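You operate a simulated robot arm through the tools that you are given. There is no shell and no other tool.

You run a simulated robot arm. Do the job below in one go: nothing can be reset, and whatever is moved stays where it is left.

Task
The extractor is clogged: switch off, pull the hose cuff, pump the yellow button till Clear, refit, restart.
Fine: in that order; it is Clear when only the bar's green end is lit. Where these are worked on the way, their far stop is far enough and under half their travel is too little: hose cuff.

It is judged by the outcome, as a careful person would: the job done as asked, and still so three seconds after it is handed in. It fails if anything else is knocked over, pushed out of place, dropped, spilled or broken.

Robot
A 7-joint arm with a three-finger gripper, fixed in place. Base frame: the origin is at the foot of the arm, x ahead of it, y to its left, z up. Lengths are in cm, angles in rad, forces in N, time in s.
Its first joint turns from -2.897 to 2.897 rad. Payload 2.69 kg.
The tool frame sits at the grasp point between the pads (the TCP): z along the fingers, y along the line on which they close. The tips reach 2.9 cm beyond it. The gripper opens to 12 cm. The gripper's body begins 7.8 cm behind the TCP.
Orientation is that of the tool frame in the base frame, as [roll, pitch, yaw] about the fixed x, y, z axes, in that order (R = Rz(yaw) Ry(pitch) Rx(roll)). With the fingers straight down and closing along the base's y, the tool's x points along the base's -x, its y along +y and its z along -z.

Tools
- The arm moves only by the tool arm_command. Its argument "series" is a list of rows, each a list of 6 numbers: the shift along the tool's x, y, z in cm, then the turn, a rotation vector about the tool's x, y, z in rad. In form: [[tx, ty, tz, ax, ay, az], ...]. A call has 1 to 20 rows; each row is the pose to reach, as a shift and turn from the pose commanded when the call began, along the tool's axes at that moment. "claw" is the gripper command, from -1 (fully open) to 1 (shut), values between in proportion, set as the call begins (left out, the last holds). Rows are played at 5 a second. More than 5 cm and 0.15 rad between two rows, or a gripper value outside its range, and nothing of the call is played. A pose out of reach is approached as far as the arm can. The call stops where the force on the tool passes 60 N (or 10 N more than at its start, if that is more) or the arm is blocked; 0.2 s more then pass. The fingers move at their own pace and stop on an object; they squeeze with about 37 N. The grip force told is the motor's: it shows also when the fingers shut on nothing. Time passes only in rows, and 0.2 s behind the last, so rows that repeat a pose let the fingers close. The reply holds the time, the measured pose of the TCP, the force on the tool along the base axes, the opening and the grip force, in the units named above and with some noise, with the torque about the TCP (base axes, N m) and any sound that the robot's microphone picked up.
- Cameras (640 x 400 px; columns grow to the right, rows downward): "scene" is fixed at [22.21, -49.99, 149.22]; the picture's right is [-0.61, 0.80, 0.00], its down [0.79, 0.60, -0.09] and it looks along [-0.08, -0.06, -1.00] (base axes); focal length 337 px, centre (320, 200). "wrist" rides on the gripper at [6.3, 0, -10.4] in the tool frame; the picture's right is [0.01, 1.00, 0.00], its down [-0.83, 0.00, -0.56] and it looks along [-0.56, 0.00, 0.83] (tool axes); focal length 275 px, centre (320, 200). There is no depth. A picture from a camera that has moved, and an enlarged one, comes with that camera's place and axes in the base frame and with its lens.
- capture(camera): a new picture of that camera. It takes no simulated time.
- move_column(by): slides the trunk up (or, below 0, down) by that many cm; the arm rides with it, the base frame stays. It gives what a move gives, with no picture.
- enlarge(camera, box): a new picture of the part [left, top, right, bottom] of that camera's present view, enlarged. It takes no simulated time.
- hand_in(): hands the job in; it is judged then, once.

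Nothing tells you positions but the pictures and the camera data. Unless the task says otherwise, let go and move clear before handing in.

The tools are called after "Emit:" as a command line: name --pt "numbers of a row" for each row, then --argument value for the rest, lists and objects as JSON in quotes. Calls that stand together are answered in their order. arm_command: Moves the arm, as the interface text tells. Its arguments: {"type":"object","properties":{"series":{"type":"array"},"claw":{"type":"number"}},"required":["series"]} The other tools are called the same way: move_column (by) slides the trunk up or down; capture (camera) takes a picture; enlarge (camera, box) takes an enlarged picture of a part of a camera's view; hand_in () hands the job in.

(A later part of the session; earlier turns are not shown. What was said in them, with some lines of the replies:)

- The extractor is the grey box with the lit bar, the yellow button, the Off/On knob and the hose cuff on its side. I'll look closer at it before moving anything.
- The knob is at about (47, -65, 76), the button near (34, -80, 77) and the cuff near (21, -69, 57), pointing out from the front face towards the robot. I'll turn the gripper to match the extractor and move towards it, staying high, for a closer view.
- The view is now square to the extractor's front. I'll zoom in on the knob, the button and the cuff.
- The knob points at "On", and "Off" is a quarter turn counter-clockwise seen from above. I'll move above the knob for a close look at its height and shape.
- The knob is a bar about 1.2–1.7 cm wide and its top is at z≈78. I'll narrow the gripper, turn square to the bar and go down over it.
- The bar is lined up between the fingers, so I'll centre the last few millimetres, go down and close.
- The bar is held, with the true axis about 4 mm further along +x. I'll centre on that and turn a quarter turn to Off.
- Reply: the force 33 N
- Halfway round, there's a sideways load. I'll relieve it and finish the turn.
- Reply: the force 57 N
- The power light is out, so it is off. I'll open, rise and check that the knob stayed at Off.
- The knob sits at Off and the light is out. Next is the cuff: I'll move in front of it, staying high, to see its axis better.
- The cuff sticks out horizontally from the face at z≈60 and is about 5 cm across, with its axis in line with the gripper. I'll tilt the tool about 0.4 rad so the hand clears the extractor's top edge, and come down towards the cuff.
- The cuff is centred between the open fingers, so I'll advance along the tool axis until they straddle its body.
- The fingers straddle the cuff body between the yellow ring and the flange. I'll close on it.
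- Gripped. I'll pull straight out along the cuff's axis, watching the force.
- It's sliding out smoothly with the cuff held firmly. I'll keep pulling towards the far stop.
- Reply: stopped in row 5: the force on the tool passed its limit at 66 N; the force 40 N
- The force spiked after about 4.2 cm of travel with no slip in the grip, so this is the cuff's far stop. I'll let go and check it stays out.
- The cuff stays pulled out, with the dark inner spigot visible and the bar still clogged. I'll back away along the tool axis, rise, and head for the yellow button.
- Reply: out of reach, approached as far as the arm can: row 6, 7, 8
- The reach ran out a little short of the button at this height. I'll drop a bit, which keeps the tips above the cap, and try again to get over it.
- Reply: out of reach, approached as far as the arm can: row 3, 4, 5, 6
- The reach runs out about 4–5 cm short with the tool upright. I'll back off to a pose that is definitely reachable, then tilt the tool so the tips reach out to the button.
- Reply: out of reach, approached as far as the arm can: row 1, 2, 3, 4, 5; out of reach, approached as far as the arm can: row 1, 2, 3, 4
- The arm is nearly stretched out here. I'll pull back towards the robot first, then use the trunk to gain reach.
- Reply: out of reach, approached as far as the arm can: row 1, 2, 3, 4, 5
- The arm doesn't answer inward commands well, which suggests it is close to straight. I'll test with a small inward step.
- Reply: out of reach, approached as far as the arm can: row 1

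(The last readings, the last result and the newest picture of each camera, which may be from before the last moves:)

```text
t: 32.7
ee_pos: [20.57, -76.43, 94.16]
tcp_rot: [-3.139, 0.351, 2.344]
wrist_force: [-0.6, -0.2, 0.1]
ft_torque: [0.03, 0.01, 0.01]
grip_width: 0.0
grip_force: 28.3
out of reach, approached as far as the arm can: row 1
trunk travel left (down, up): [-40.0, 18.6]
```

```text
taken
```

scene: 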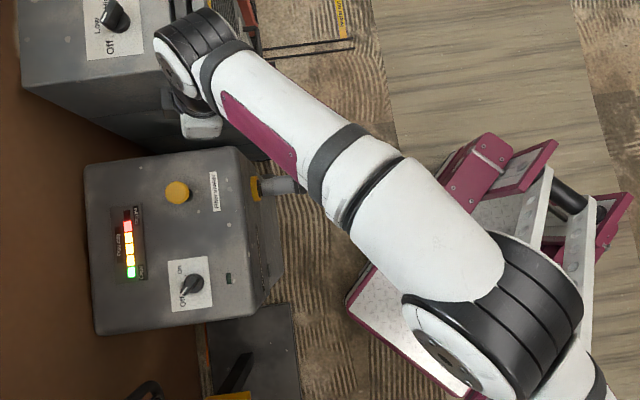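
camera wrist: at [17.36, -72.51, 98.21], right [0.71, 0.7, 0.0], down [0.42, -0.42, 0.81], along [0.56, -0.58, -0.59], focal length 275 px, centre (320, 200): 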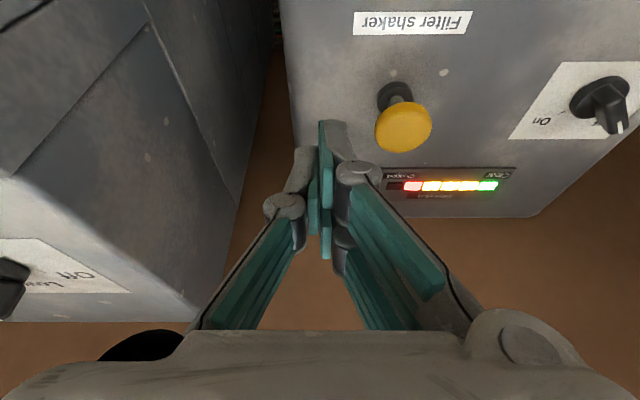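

That freed it: the arm bent and is moving normally again. I'll bring the hand over the extractor with more tilt, which keeps the wrist comfortably inside its reach.

Emit:
arm_command --pt "1.5 2.5 0 0 -0.07 0" --pt "3.1 5 0 0 -0.14 0" --pt "3.16 7.6 -0.1 0 -0.2 0" --pt "3.16 7.6 -0.1 0 -0.2 0"

Emit:
capture --camera "wrist"

```text
t: 33.7
ee_pos: [23.92, -68.99, 93.18]
tcp_rot: [-3.139, 0.551, 2.345]
wrist_force: [-0.1, 0.0, -0.6]
ft_torque: [0.01, -0.04, 0.0]
grip_width: 0.0
grip_force: 28.5
trunk travel left (down, up): [-40.0, 18.6]
```

```text
taken
camera wrist: at [16.29, -61.16, 98.85], right [0.71, 0.7, -0.01], down [0.3, -0.29, 0.91], along [0.63, -0.65, -0.42], focal length 275 px, centre (320, 200)
```

wrist: 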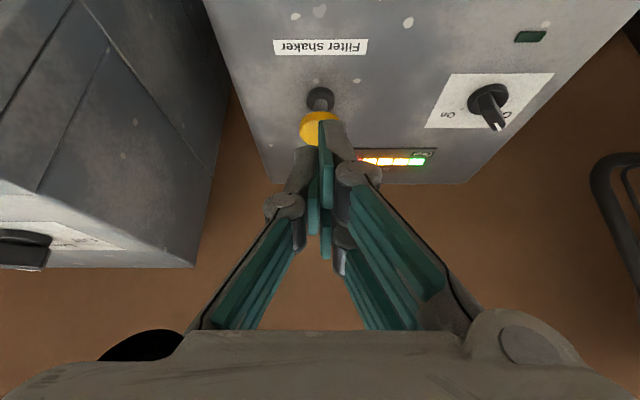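

The button is now straight ahead with good reach. I'll hover over its cap.

Emit:
arm_command --pt "-1.6 -0.05 3.1 0 0 0" --pt "-3.2 -0.1 6.2 0 0 0" --pt "-4.8 -0.15 9.3 0 0 0" --pt "-6.37 -0.2 12.36 0 0 0" --pt "-6.37 -0.2 12.36 0 0 0"

Emit:
capture --camera "wrist"

Emit:
enlarge --camera "scene" --box '[80, 120, 320, 320]'

```text
t: 34.9
ee_pos: [32.2, -77.69, 85.87]
tcp_rot: [-3.138, 0.549, 2.343]
wrist_force: [0.2, -0.3, -0.4]
ft_torque: [-0.03, 0.0, -0.02]
grip_width: 0.0
grip_force: 28.6
trunk travel left (down, up): [-40.0, 18.6]
```

```text
taken
camera wrist: at [24.44, -69.83, 91.54], right [0.71, 0.7, 0.0], down [0.3, -0.3, 0.91], along [0.63, -0.65, -0.42], focal length 275 px, centre (320, 200)
```

wrist: 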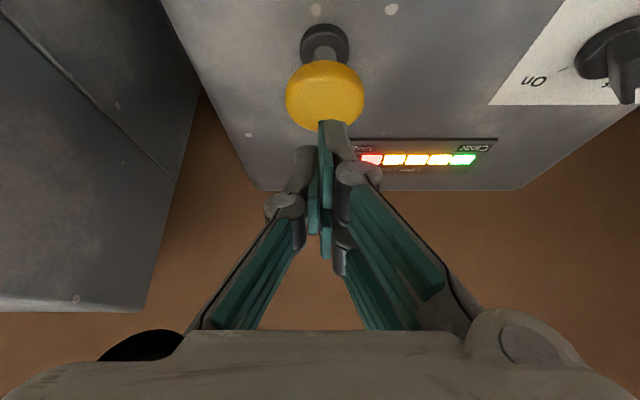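

```text
2.00 times, centred on (200, 220) of scene
camera zoom: at [22.21, -49.99, 149.22], right [-0.61, 0.8, 0.0], down [0.79, 0.6, -0.09], along [-0.08, -0.06, -1.0], focal length 675 px, centre (560, 160)
```

zoom: 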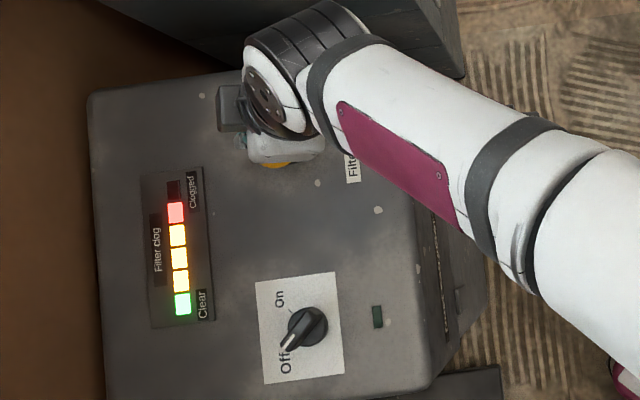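

The tip is over the middle of the cap. I'll press straight down in small steps.

Emit:
arm_command --pt "0.52 0 0.85 0 0 0" --pt "1.05 0 1.7 0 0 0" --pt "1.47 0 2.39 0 0 0" --pt "1.68 0 2.73 0 0 0" --pt "1.88 0 3.07 0 0 0" --pt "1.88 0 3.07 0 0 0"

Emit:
capture --camera "wrist"

```text
t: 36.3
ee_pos: [32.24, -77.67, 82.33]
tcp_rot: [-3.139, 0.55, 2.344]
wrist_force: [-1.4, 1.6, 1.5]
ft_torque: [0.08, 0.04, 0.01]
grip_width: 0.0
grip_force: 29.0
trunk travel left (down, up): [-40.0, 18.6]
```

```text
taken
camera wrist: at [24.46, -69.8, 88.01], right [0.71, 0.7, -0.01], down [0.3, -0.29, 0.91], along [0.63, -0.65, -0.42], focal length 275 px, centre (320, 200)
```

wrist: 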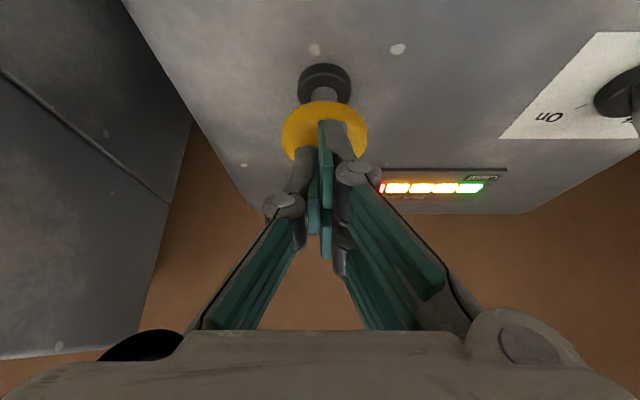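

Emit:
arm_command --pt "0.16 0 0.26 0 0 0" --pt "0.31 0 0.51 0 0 0" --pt "0.47 0 0.77 0 0 0" --pt "0.63 0 1.02 0 0 0" --pt "0.79 0 1.28 0 0 0" --pt "0.94 0 1.53 0 0 0"

Emit:
capture --camera "wrist"

Emit:
enlarge --camera "scene" --box '[80, 140, 320, 340]'

```text
t: 37.7
ee_pos: [32.13, -77.73, 80.56]
tcp_rot: [-3.136, 0.552, 2.344]
wrist_force: [-3.3, 5.3, 12.1]
ft_torque: [0.28, 0.11, -0.01]
grip_width: 0.0
grip_force: 28.9
trunk travel left (down, up): [-40.0, 18.6]
```

```text
taken
camera wrist: at [24.47, -69.8, 86.36], right [0.71, 0.7, -0.01], down [0.3, -0.29, 0.91], along [0.63, -0.65, -0.42], focal length 275 px, centre (320, 200)
```

wrist: 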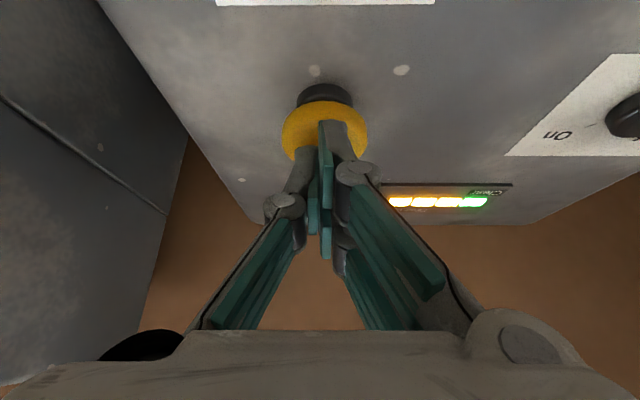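

```text
2.00 times, centred on (200, 240) of scene
camera zoom: at [22.21, -49.99, 149.22], right [-0.61, 0.8, 0.0], down [0.79, 0.6, -0.09], along [-0.08, -0.06, -1.0], focal length 675 px, centre (560, 120)
```

zoom: 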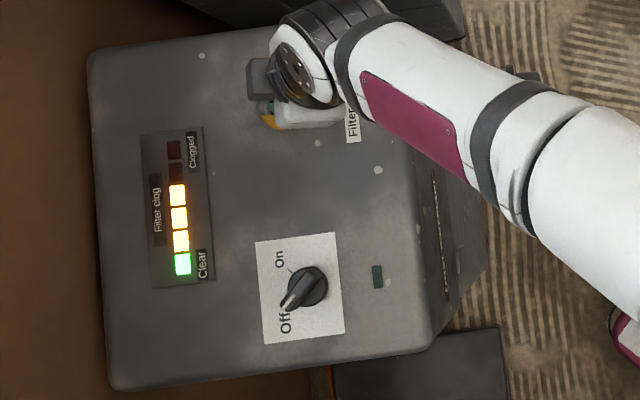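

One press put out the red lamp, and the bar now shows three amber plus green. I'll let the button rise fully and press again, checking each time.

Emit:
arm_command --pt "-0.73 0 -1.19 0 0 0" --pt "-1.47 0 -2.39 0 0 0" --pt "-1.47 0 -2.39 0 0 0" --pt "-0.94 0 -1.53 0 0 0" --pt "-0.63 0 -1.02 0 0 0" --pt "-0.31 0 -0.51 0 0 0" --pt "0 0 0 0 0 0"

Emit:
enlarge --camera "scene" --box '[80, 140, 320, 340]'

```text
t: 39.3
ee_pos: [32.22, -77.52, 80.71]
tcp_rot: [-3.136, 0.553, 2.344]
wrist_force: [0.5, 2.5, 12.7]
ft_torque: [0.2, -0.05, -0.04]
grip_width: 0.04
grip_force: 28.2
trunk travel left (down, up): [-40.0, 18.6]
```

```text
2.00 times, centred on (200, 240) of scene
camera zoom: at [22.21, -49.99, 149.22], right [-0.61, 0.8, 0.0], down [0.79, 0.6, -0.09], along [-0.08, -0.06, -1.0], focal length 675 px, centre (560, 120)
```

zoom: 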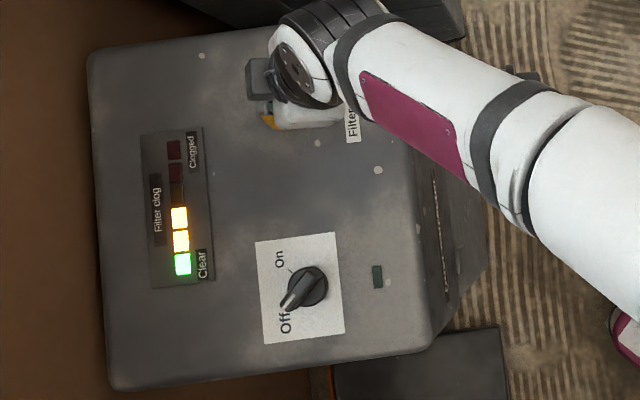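

Two amber and the green are left, so each stroke clears one lamp. I'll press again.

Emit:
arm_command --pt "-0.73 0 -1.19 0 0 0" --pt "-1.47 0 -2.39 0 0 0" --pt "-1.47 0 -2.39 0 0 0" --pt "-0.94 0 -1.53 0 0 0" --pt "-0.63 0 -1.02 0 0 0" --pt "-0.31 0 -0.51 0 0 0" --pt "0 0 0 0 0 0"

Emit:
enlarge --camera "scene" --box '[80, 140, 320, 340]'

```text
t: 40.9
ee_pos: [32.15, -77.6, 80.53]
tcp_rot: [-3.138, 0.553, 2.344]
wrist_force: [-3.9, 10.5, 12.3]
ft_torque: [0.39, 0.08, 0.0]
grip_width: 0.01
grip_force: 28.6
trunk travel left (down, up): [-40.0, 18.6]
```

```text
2.00 times, centred on (200, 240) of scene
camera zoom: at [22.21, -49.99, 149.22], right [-0.61, 0.8, 0.0], down [0.79, 0.6, -0.09], along [-0.08, -0.06, -1.0], focal length 675 px, centre (560, 120)
```

zoom: 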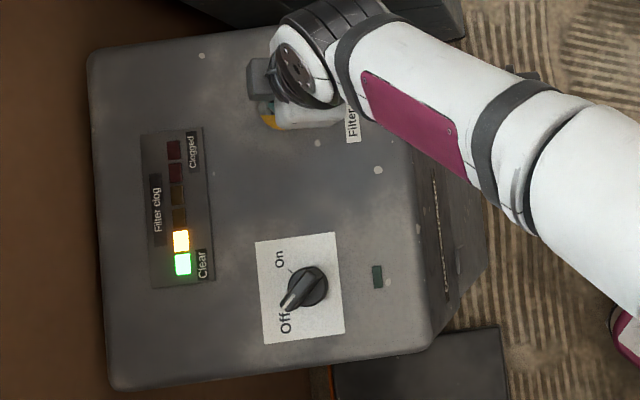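

One amber lamp is left, so one more press.

Emit:
arm_command --pt "-0.73 0 -1.19 0 0 0" --pt "-1.47 0 -2.39 0 0 0" --pt "-1.47 0 -2.39 0 0 0" --pt "-0.94 0 -1.53 0 0 0" --pt "-0.63 0 -1.02 0 0 0" --pt "-0.31 0 -0.51 0 0 0" --pt "0 0 0 0 0 0"

Emit:
enlarge --camera "scene" --box '[80, 140, 320, 340]'

```text
t: 42.5
ee_pos: [32.18, -77.61, 80.68]
tcp_rot: [-3.138, 0.552, 2.344]
wrist_force: [0.2, 4.5, 12.4]
ft_torque: [0.23, -0.02, -0.02]
grip_width: 0.0
grip_force: 28.9
trunk travel left (down, up): [-40.0, 18.6]
```

```text
2.00 times, centred on (200, 240) of scene
camera zoom: at [22.21, -49.99, 149.22], right [-0.61, 0.8, 0.0], down [0.79, 0.6, -0.09], along [-0.08, -0.06, -1.0], focal length 675 px, centre (560, 120)
```

zoom: 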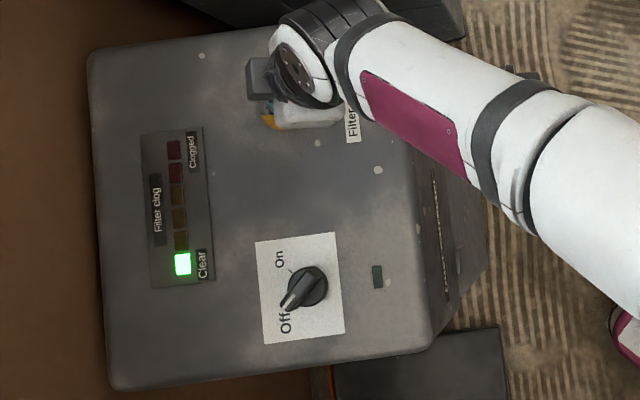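

Only the green end is lit, so it's Clear. I'll lift off and move back in front for the cuff.

Emit:
arm_command --pt "-1 0 -1.7 0 0 0" --pt "-2.83 0 -4.6 0 0 0" --pt "-1.2 0 -7.7 0 0 0" --pt "0.4 0 -10.8 0 0 0" --pt "2 0 -13.9 0 0 0" --pt "3.5 0 -17 0 0 0" --pt "3.5 0 -17 0 0 0"

Emit:
capture --camera "wrist"

Emit:
enlarge --camera "scene" --box '[80, 140, 320, 340]'

```text
t: 44.1
ee_pos: [23.77, -69.12, 93.26]
tcp_rot: [-3.138, 0.548, 2.345]
wrist_force: [-0.3, -0.4, -0.6]
ft_torque: [0.02, -0.02, 0.01]
grip_width: 0.0
grip_force: 28.7
trunk travel left (down, up): [-40.0, 18.6]
```

```text
taken
camera wrist: at [16.13, -61.3, 98.97], right [0.71, 0.7, 0.0], down [0.3, -0.3, 0.91], along [0.63, -0.65, -0.42], focal length 275 px, centre (320, 200)
```

wrist: 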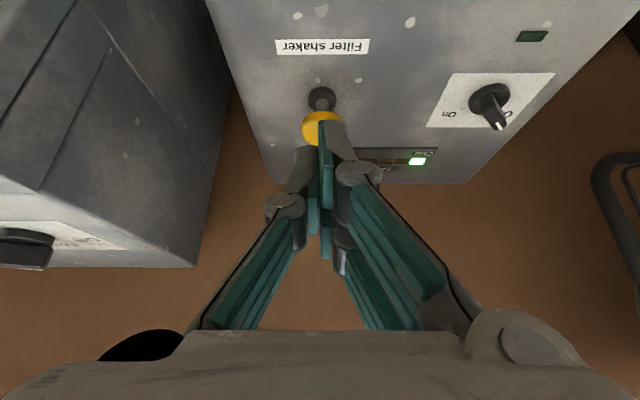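

```text
2.00 times, centred on (200, 240) of scene
camera zoom: at [22.21, -49.99, 149.22], right [-0.61, 0.8, 0.0], down [0.79, 0.6, -0.09], along [-0.08, -0.06, -1.0], focal length 675 px, centre (560, 120)
```

zoom: 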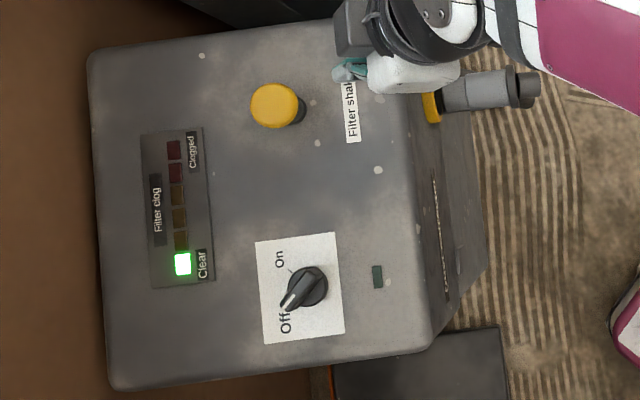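

Emit:
arm_command --pt "3.84 -0.4 -2.34 0 0 0" --pt "7.68 -0.8 -4.69 0 0.04 0" --pt "11.5 -1.2 -7 0 0.08 0" --pt "13.66 -1.4 -8.34 0 0.139 0" --pt "16 -1.4 -4.5 0 0.139 0" --pt "18.2 -1.4 -0.9 0 0.139 0" --pt "20.33 -1.4 2.58 0 0.139 0" --pt "20.33 -1.4 2.58 0 0.139 0" --claw -1

Emit:
capture --camera "wrist"

```text
t: 45.9
ee_pos: [11.78, -58.62, 80.23]
tcp_rot: [-3.139, 0.411, 2.344]
wrist_force: [0.4, -0.4, 0.2]
ft_torque: [0.02, 0.02, -0.03]
grip_width: 11.97
grip_force: 0.1
trunk travel left (down, up): [-40.0, 18.6]
```

```text
taken
camera wrist: at [4.68, -51.5, 87.4], right [0.71, 0.7, -0.01], down [0.38, -0.38, 0.84], along [0.59, -0.6, -0.54], focal length 275 px, centre (320, 200)
```

wrist: 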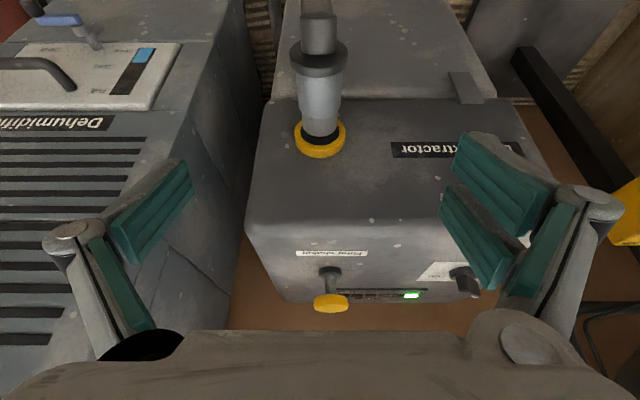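

The view matches the earlier one. I'll go back down along the same line onto the cuff and grip it.

Emit:
arm_command --pt "0 -0.1 4.5 0 0 0" --pt "0 -0.1 9 0 0 0" --pt "0 -0.19 13 0 0 0" --pt "0.05 -0.19 16.5 0 0 0" --pt "0.05 -0.19 19.5 0 0 0" --pt "0.07 -0.19 21.8 0 0 0" --pt "0.07 -0.19 21.8 0 0 0"

Emit:
capture --camera "wrist"

```text
t: 47.5
ee_pos: [17.56, -65.04, 60.39]
tcp_rot: [-3.137, 0.411, 2.343]
wrist_force: [-0.7, 0.2, -0.6]
ft_torque: [0.03, -0.02, 0.01]
grip_width: 12.02
grip_force: 0.1
trunk travel left (down, up): [-40.0, 18.6]
```

```text
taken
camera wrist: at [10.53, -57.83, 67.47], right [0.71, 0.7, 0.0], down [0.38, -0.38, 0.84], along [0.59, -0.6, -0.54], focal length 275 px, centre (320, 200)
```

wrist: 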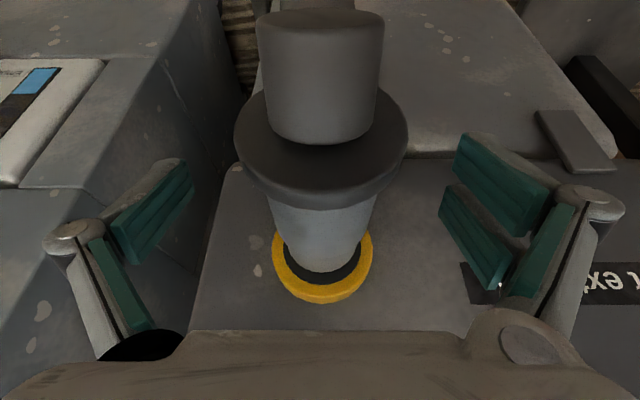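

Emit:
arm_command --pt "0 0 0 0 0 0" --pt "0 0 0 0 0 0" --pt "0 0 0 0 0 0" --pt "0 0 0 0 0 0" --claw 1

```text
t: 48.5
ee_pos: [17.76, -64.99, 60.39]
tcp_rot: [3.141, 0.412, 2.343]
wrist_force: [14.3, 9.4, 10.0]
ft_torque: [0.61, 0.27, -1.86]
grip_width: 5.11
grip_force: 45.3
trunk travel left (down, up): [-40.0, 18.6]
```

Gripped at 5.1 cm. I'll push it straight back in, watching for the seat.

Emit:
arm_command --pt "-0.46 0.15 0.2 0 0 0" --pt "-0.92 0.15 0.4 0 0 0" --pt "-1.38 0.15 0.6 0 0 0" --pt "-1.83 0.15 0.8 0 0 0" --pt "-2.29 0.15 1.0 0 0 0" --pt "-2.75 0.15 1.2 0 0 0" --pt "-3.2 0.15 1.4 0 0 0"

Emit:
capture --camera "wrist"

```text
t: 50.1
ee_pos: [20.28, -67.38, 60.34]
tcp_rot: [-3.14, 0.413, 2.345]
wrist_force: [9.9, 8.4, 1.8]
ft_torque: [0.1, 0.33, -1.74]
grip_width: 5.07
grip_force: 45.2
trunk travel left (down, up): [-40.0, 18.6]
```

```text
taken
camera wrist: at [13.15, -60.21, 67.5], right [0.71, 0.7, 0.0], down [0.38, -0.38, 0.84], along [0.59, -0.6, -0.54], focal length 275 px, centre (320, 200)
```

wrist: 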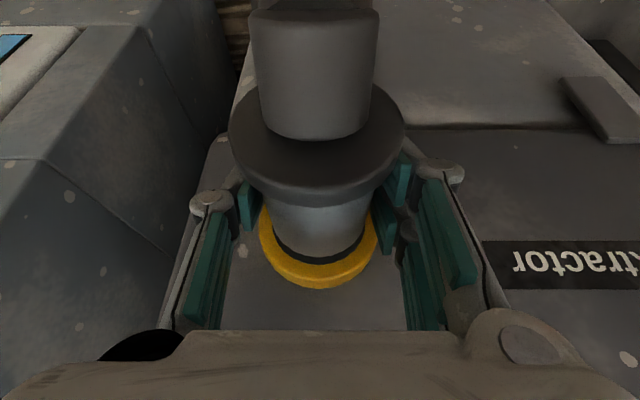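

It's nearly home, with a thin dark band still showing. I'll push until it seats.

Emit:
arm_command --pt "-0.27 0 0.12 0 0 0" --pt "-0.55 0 0.24 0 0 0" --pt "-0.82 0 0.36 0 0 0" --pt "-1.1 0 0.48 0 0 0" --pt "-1.37 0 0.6 0 0 0" --pt "-1.65 0 0.72 0 0 0" --pt "-1.92 0 0.84 0 0 0"

Emit:
capture --camera "wrist"

```text
t: 51.7
ee_pos: [21.42, -68.62, 59.97]
tcp_rot: [-3.139, 0.407, 2.343]
wrist_force: [-19.6, 32.7, -5.9]
ft_torque: [0.04, 0.09, 1.16]
grip_width: 4.83
grip_force: 44.9
trunk travel left (down, up): [-40.0, 18.6]
```

```text
taken
camera wrist: at [14.31, -61.52, 67.36], right [0.71, 0.7, 0.0], down [0.38, -0.39, 0.84], along [0.59, -0.6, -0.54], focal length 275 px, centre (320, 200)
```

wrist: 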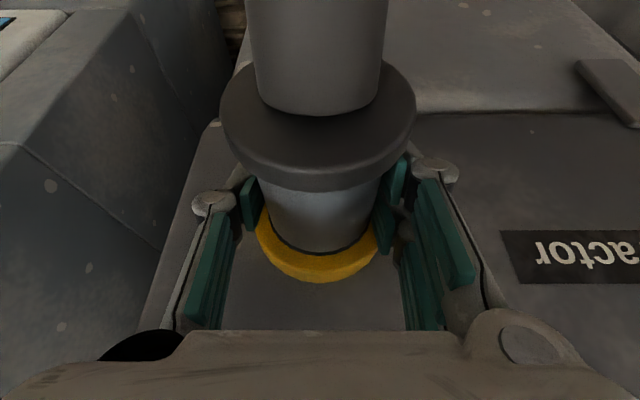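

The push met a firm stop and the band has closed up. I'll release, back off and check the seat.

Emit:
arm_command --pt "0 0 0 0 0 0" --pt "0 0 0 0 0 0" --pt "0 0 0 0 0 0" --pt "0.6 0 -2 0 0 0" --pt "0.6 0 -5 0 0 0" --pt "0.6 0 -9 0 0 0" --pt "0.6 0 -13 0 0 0" --pt "0.6 0 -17.5 0 0 0" --pt "0.6 0 -22 0 0 0" --pt "0.6 0 -22 0 0 0" --claw -1

Emit:
enlarge --camera "wrist" --box '[240, 0, 400, 180]'

Emit:
enlarge --camera "scene" --box '[240, 160, 320, 220]'

```text
t: 53.9
ee_pos: [15.13, -62.29, 80.18]
tcp_rot: [-3.14, 0.412, 2.345]
wrist_force: [0.3, 0.7, 0.7]
ft_torque: [-0.04, 0.01, 0.01]
grip_width: 11.98
grip_force: 0.1
trunk travel left (down, up): [-40.0, 18.6]
```

```text
2.22 times, centred on (320, 90) of wrist
camera zoom: at [8.04, -54.97, 87.41], right [0.71, 0.7, 0.0], down [0.38, -0.38, 0.84], along [0.59, -0.6, -0.54], focal length 612 px, centre (320, 444)
```

zoom: 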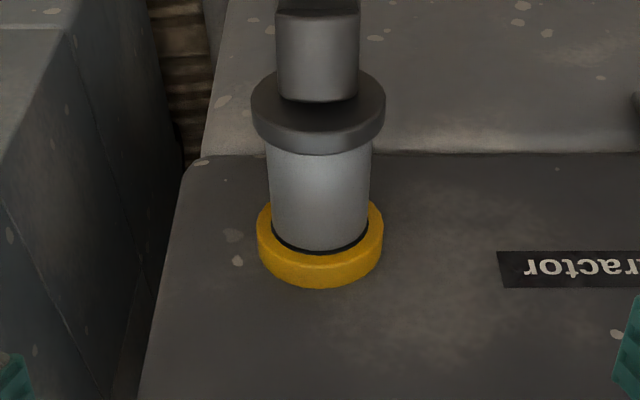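

```text
6.67 times, centred on (280, 190) of scene
camera zoom: at [22.21, -49.99, 149.22], right [-0.61, 0.8, 0.0], down [0.79, 0.6, -0.09], along [-0.08, -0.06, -1.0], focal length 2248 px, centre (587, 267)
```

zoom: 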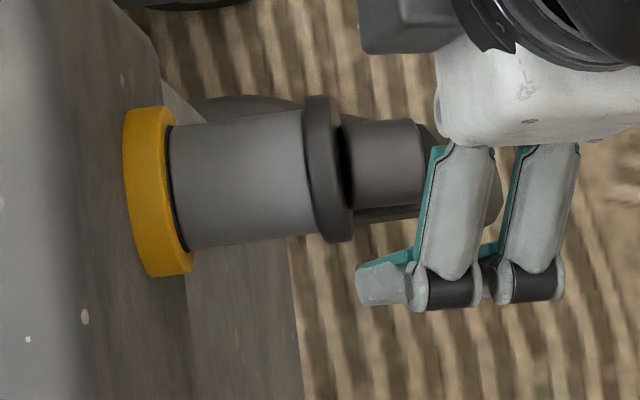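

The cuff is back exactly as it was at the start. Next is the restart: I'll straighten up, rise and move over the knob with the gripper turned square to the bar at Off.

Emit:
arm_command --pt "-1.7 0 -4 0 0.14 0" --pt "-3.5 0 -8 0 0.28 0" --pt "-5.2 0 -11.9 0 0.412 0" --pt "-5.2 0 -11.9 0 0.412 0" --claw 0.2

Emit:
arm_command --pt "-3 2.6 0 0 0 -0.12" --pt "-6 5.2 0 0 0 -0.24" --pt "-9 7.8 0 0 0 -0.36" --pt "-12 10.4 0 0 0 -0.48" --pt "-15 13 0 0 0 -0.6" --pt "-18 15.7 0 0 0 -0.72" --pt "-21.1 18.4 0 0 0 -0.787" --pt "-24.2 21.1 0 0 0 -0.787" --pt "-24.2 21.1 0 0 0 -0.787"

Emit:
capture --camera "wrist"

```text
t: 54.9
ee_pos: [14.99, -62.06, 93.39]
tcp_rot: [-3.138, -0.002, 2.343]
wrist_force: [0.2, 0.6, -0.9]
ft_torque: [0.03, -0.01, 0.0]
grip_width: 4.79
grip_force: 0.1
trunk travel left (down, up): [-40.0, 18.6]
```

```text
t: 56.9
ee_pos: [47.11, -64.76, 93.1]
tcp_rot: [-3.141, -0.003, 3.131]
wrist_force: [0.5, 0.9, -0.8]
ft_torque: [0.01, 0.01, 0.0]
grip_width: 4.81
grip_force: 0.0
trunk travel left (down, up): [-40.0, 18.6]
```

```text
taken
camera wrist: at [40.79, -64.71, 103.64], right [0.01, 1.0, 0.0], down [0.83, -0.01, 0.55], along [0.55, 0.0, -0.83], focal length 275 px, centre (320, 200)
```

wrist: 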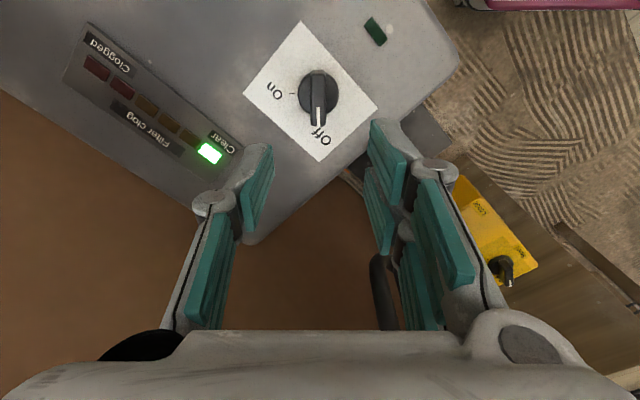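

The bar is lined up and the bar lamp is still green only. I'll go down over the knob and grip it.

Emit:
arm_command --pt "0 -0.2 4 0 0 0" --pt "0 -0.2 8 0 0 0" --pt "0 -0.2 11 0 0 0" --pt "0 -0.2 13 0 0 0" --pt "0 -0.2 13.9 0 0 0" --pt "0 -0.2 13.9 0 0 0"

Emit:
capture --camera "wrist"

```text
t: 58.3
ee_pos: [47.07, -65.03, 79.15]
tcp_rot: [-3.138, -0.003, 3.128]
wrist_force: [0.1, 0.1, -0.5]
ft_torque: [0.02, -0.02, -0.02]
grip_width: 4.81
grip_force: 0.1
trunk travel left (down, up): [-40.0, 18.6]
```

```text
taken
camera wrist: at [40.69, -64.9, 89.78], right [0.01, 1.0, 0.0], down [0.83, -0.01, 0.55], along [0.55, -0.01, -0.83], focal length 275 px, centre (320, 200)
```

wrist: 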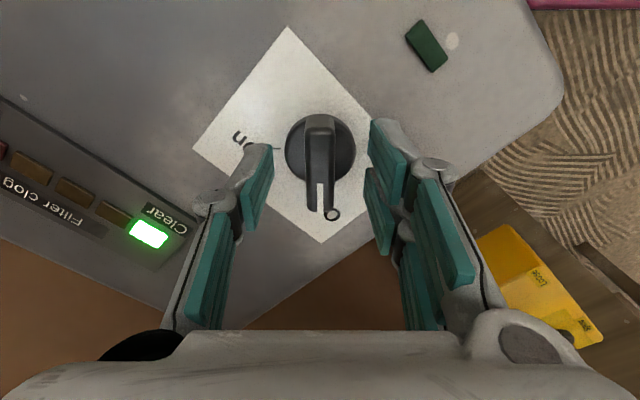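

Emit:
arm_command --pt "0 0 0 0 0 0" --pt "0 0 0 0 0 0" --pt "0 0 0 0 0 0" --claw 1

```text
t: 59.1
ee_pos: [47.11, -65.04, 79.13]
tcp_rot: [-3.14, -0.004, 3.129]
wrist_force: [-0.4, 0.1, 0.1]
ft_torque: [-0.01, 0.06, 0.04]
grip_width: 1.48
grip_force: 41.0
trunk travel left (down, up): [-40.0, 18.6]
```

Gripped dead centre with no side load. I'll turn it a quarter turn clockwise to On.

Emit:
arm_command --pt "-0.1 0 0 0 0 0.13" --pt "-0.2 0 0 0 0 0.26" --pt "-0.2 0 0 0 0 0.39" --pt "-0.2 0 0 0 0 0.52" --pt "-0.2 0 0 0 0 0.65" --pt "-0.2 0 0 0 0 0.78" --pt "-0.2 0 0 0 0 0.91" --pt "-0.25 0 0 0 0 1.04" --pt "-0.3 0 0 0 0 1.17" --pt "-0.3 0 0 0 0 1.3" --pt "-0.3 0 0 0 0 1.43" --pt "-0.3 0 0 0 0 1.56" --pt "-0.3 0 0 0 0 1.58"

Emit:
capture --camera "wrist"

```text
t: 61.9
ee_pos: [47.42, -64.76, 79.12]
tcp_rot: [-3.137, -0.007, 1.55]
wrist_force: [-12.1, 27.7, 0.8]
ft_torque: [1.11, 0.34, 0.87]
grip_width: 1.52
grip_force: 41.2
trunk travel left (down, up): [-40.0, 18.6]
```

```text
taken
camera wrist: at [47.45, -58.44, 89.81], right [1.0, -0.02, 0.0], down [-0.01, -0.83, 0.55], along [-0.01, -0.55, -0.83], focal length 275 px, centre (320, 200)
```

wrist: 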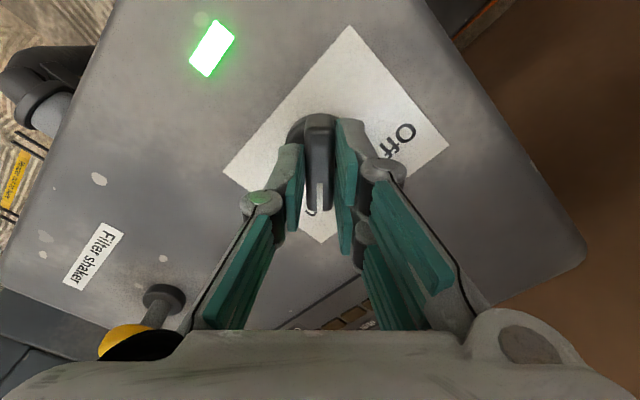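

The power light is on. I'll release, rise clear and check the final state.

Emit:
arm_command --pt "0 0 0 0 0 0" --pt "0 0 0 0 0 0" --pt "0 0 -2 0 0 0" --pt "0 0 -5 0 0 0" --pt "0 0 -9 0 0 0" --pt "0 0 -13 0 0 0" --pt "0 0 -16 0 0 0" --claw 0.2

Emit:
capture --camera "wrist"

Emit:
enlarge --camera "scene" --box '[80, 140, 320, 340]'

```text
t: 63.5
ee_pos: [47.51, -64.91, 95.14]
tcp_rot: [-3.14, 0.001, 1.551]
wrist_force: [0.1, -0.2, 0.2]
ft_torque: [0.03, 0.04, -0.01]
grip_width: 4.82
grip_force: 0.0
trunk travel left (down, up): [-40.0, 18.6]
```

```text
taken
camera wrist: at [47.52, -58.62, 105.8], right [1.0, -0.02, 0.0], down [-0.01, -0.83, 0.56], along [-0.01, -0.56, -0.83], focal length 275 px, centre (320, 200)
```

wrist: 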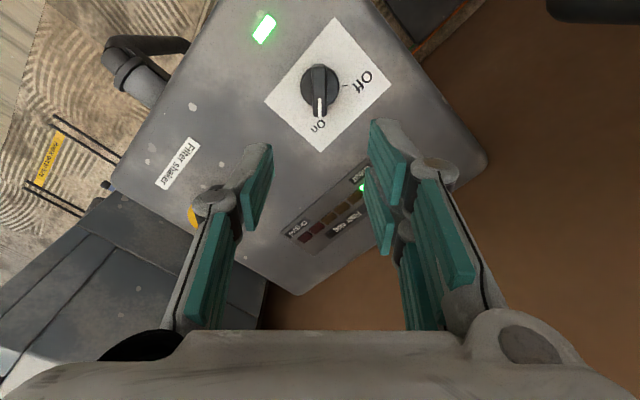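

```text
2.00 times, centred on (200, 240) of scene
camera zoom: at [22.21, -49.99, 149.22], right [-0.61, 0.8, 0.0], down [0.79, 0.6, -0.09], along [-0.08, -0.06, -1.0], focal length 675 px, centre (560, 120)
```

zoom: 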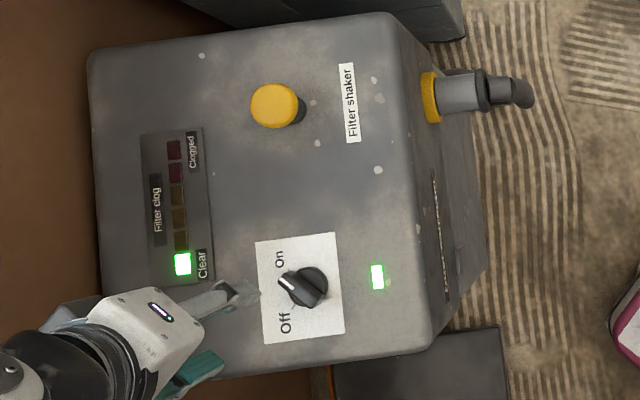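

Everything is in its final state: knob at On, power light lit, only the green end showing and the cuff seated. I'll wait a few seconds to be sure it holds.

Emit:
arm_command --pt "0 0 -1 0 0 0" --pt "0 0 -2 0 0 0" --pt "0 0 -2 0 0 0" --pt "0 0 -2 0 0 0" --pt "0 0 -2 0 0 0" --pt "0 0 -2 0 0 0" --pt "0 0 -2 0 0 0" --pt "0 0 -2 0 0 0" --pt "0 0 -2 0 0 0" --pt "0 0 -2 0 0 0" --pt "0 0 -2 0 0 0" --pt "0 0 -2 0 0 0" --pt "0 0 -2 0 0 0" --pt "0 0 -2 0 0 0" --pt "0 0 -2 0 0 0"

Emit:
capture --camera "scene"

```text
t: 66.7
ee_pos: [47.49, -65.08, 97.16]
tcp_rot: [-3.14, 0.004, 1.549]
wrist_force: [-0.9, 0.3, -0.2]
ft_torque: [0.0, -0.01, -0.01]
grip_width: 4.83
grip_force: 0.0
trunk travel left (down, up): [-40.0, 18.6]
```

```text
taken
```

scene: 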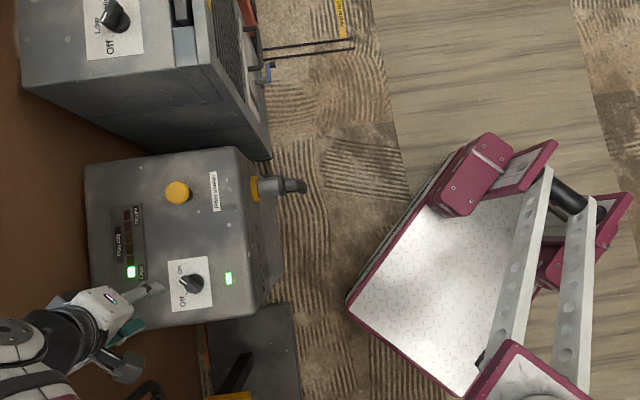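

After three more seconds nothing has changed: it is running, Clear, and the cuff is fitted. The gripper is clear of everything, so I'm handing in.

Emit:
hand_in

```text
The job is handed in.
```

The extractor is running again and the bar reads Clear, with only its green end lit. I did the steps in the order you gave:

1. **Switch off:** I turned the knob to Off and the power light went out.
2. **Pull the cuff:** I drew the hose cuff out about 4 cm to its far stop, and it stayed there.
3. **Pump the button:** Four presses of the yellow button cleared the bar one lamp at a time.
4. **Refit:** I pushed the cuff back in until it met a firm stop. It looks the same as it did at the start.
5. **Restart:** I turned the knob to On and the power light came back.

I waited about three seconds with the gripper clear before handing in, and nothing changed. Nothing else was touched or moved.
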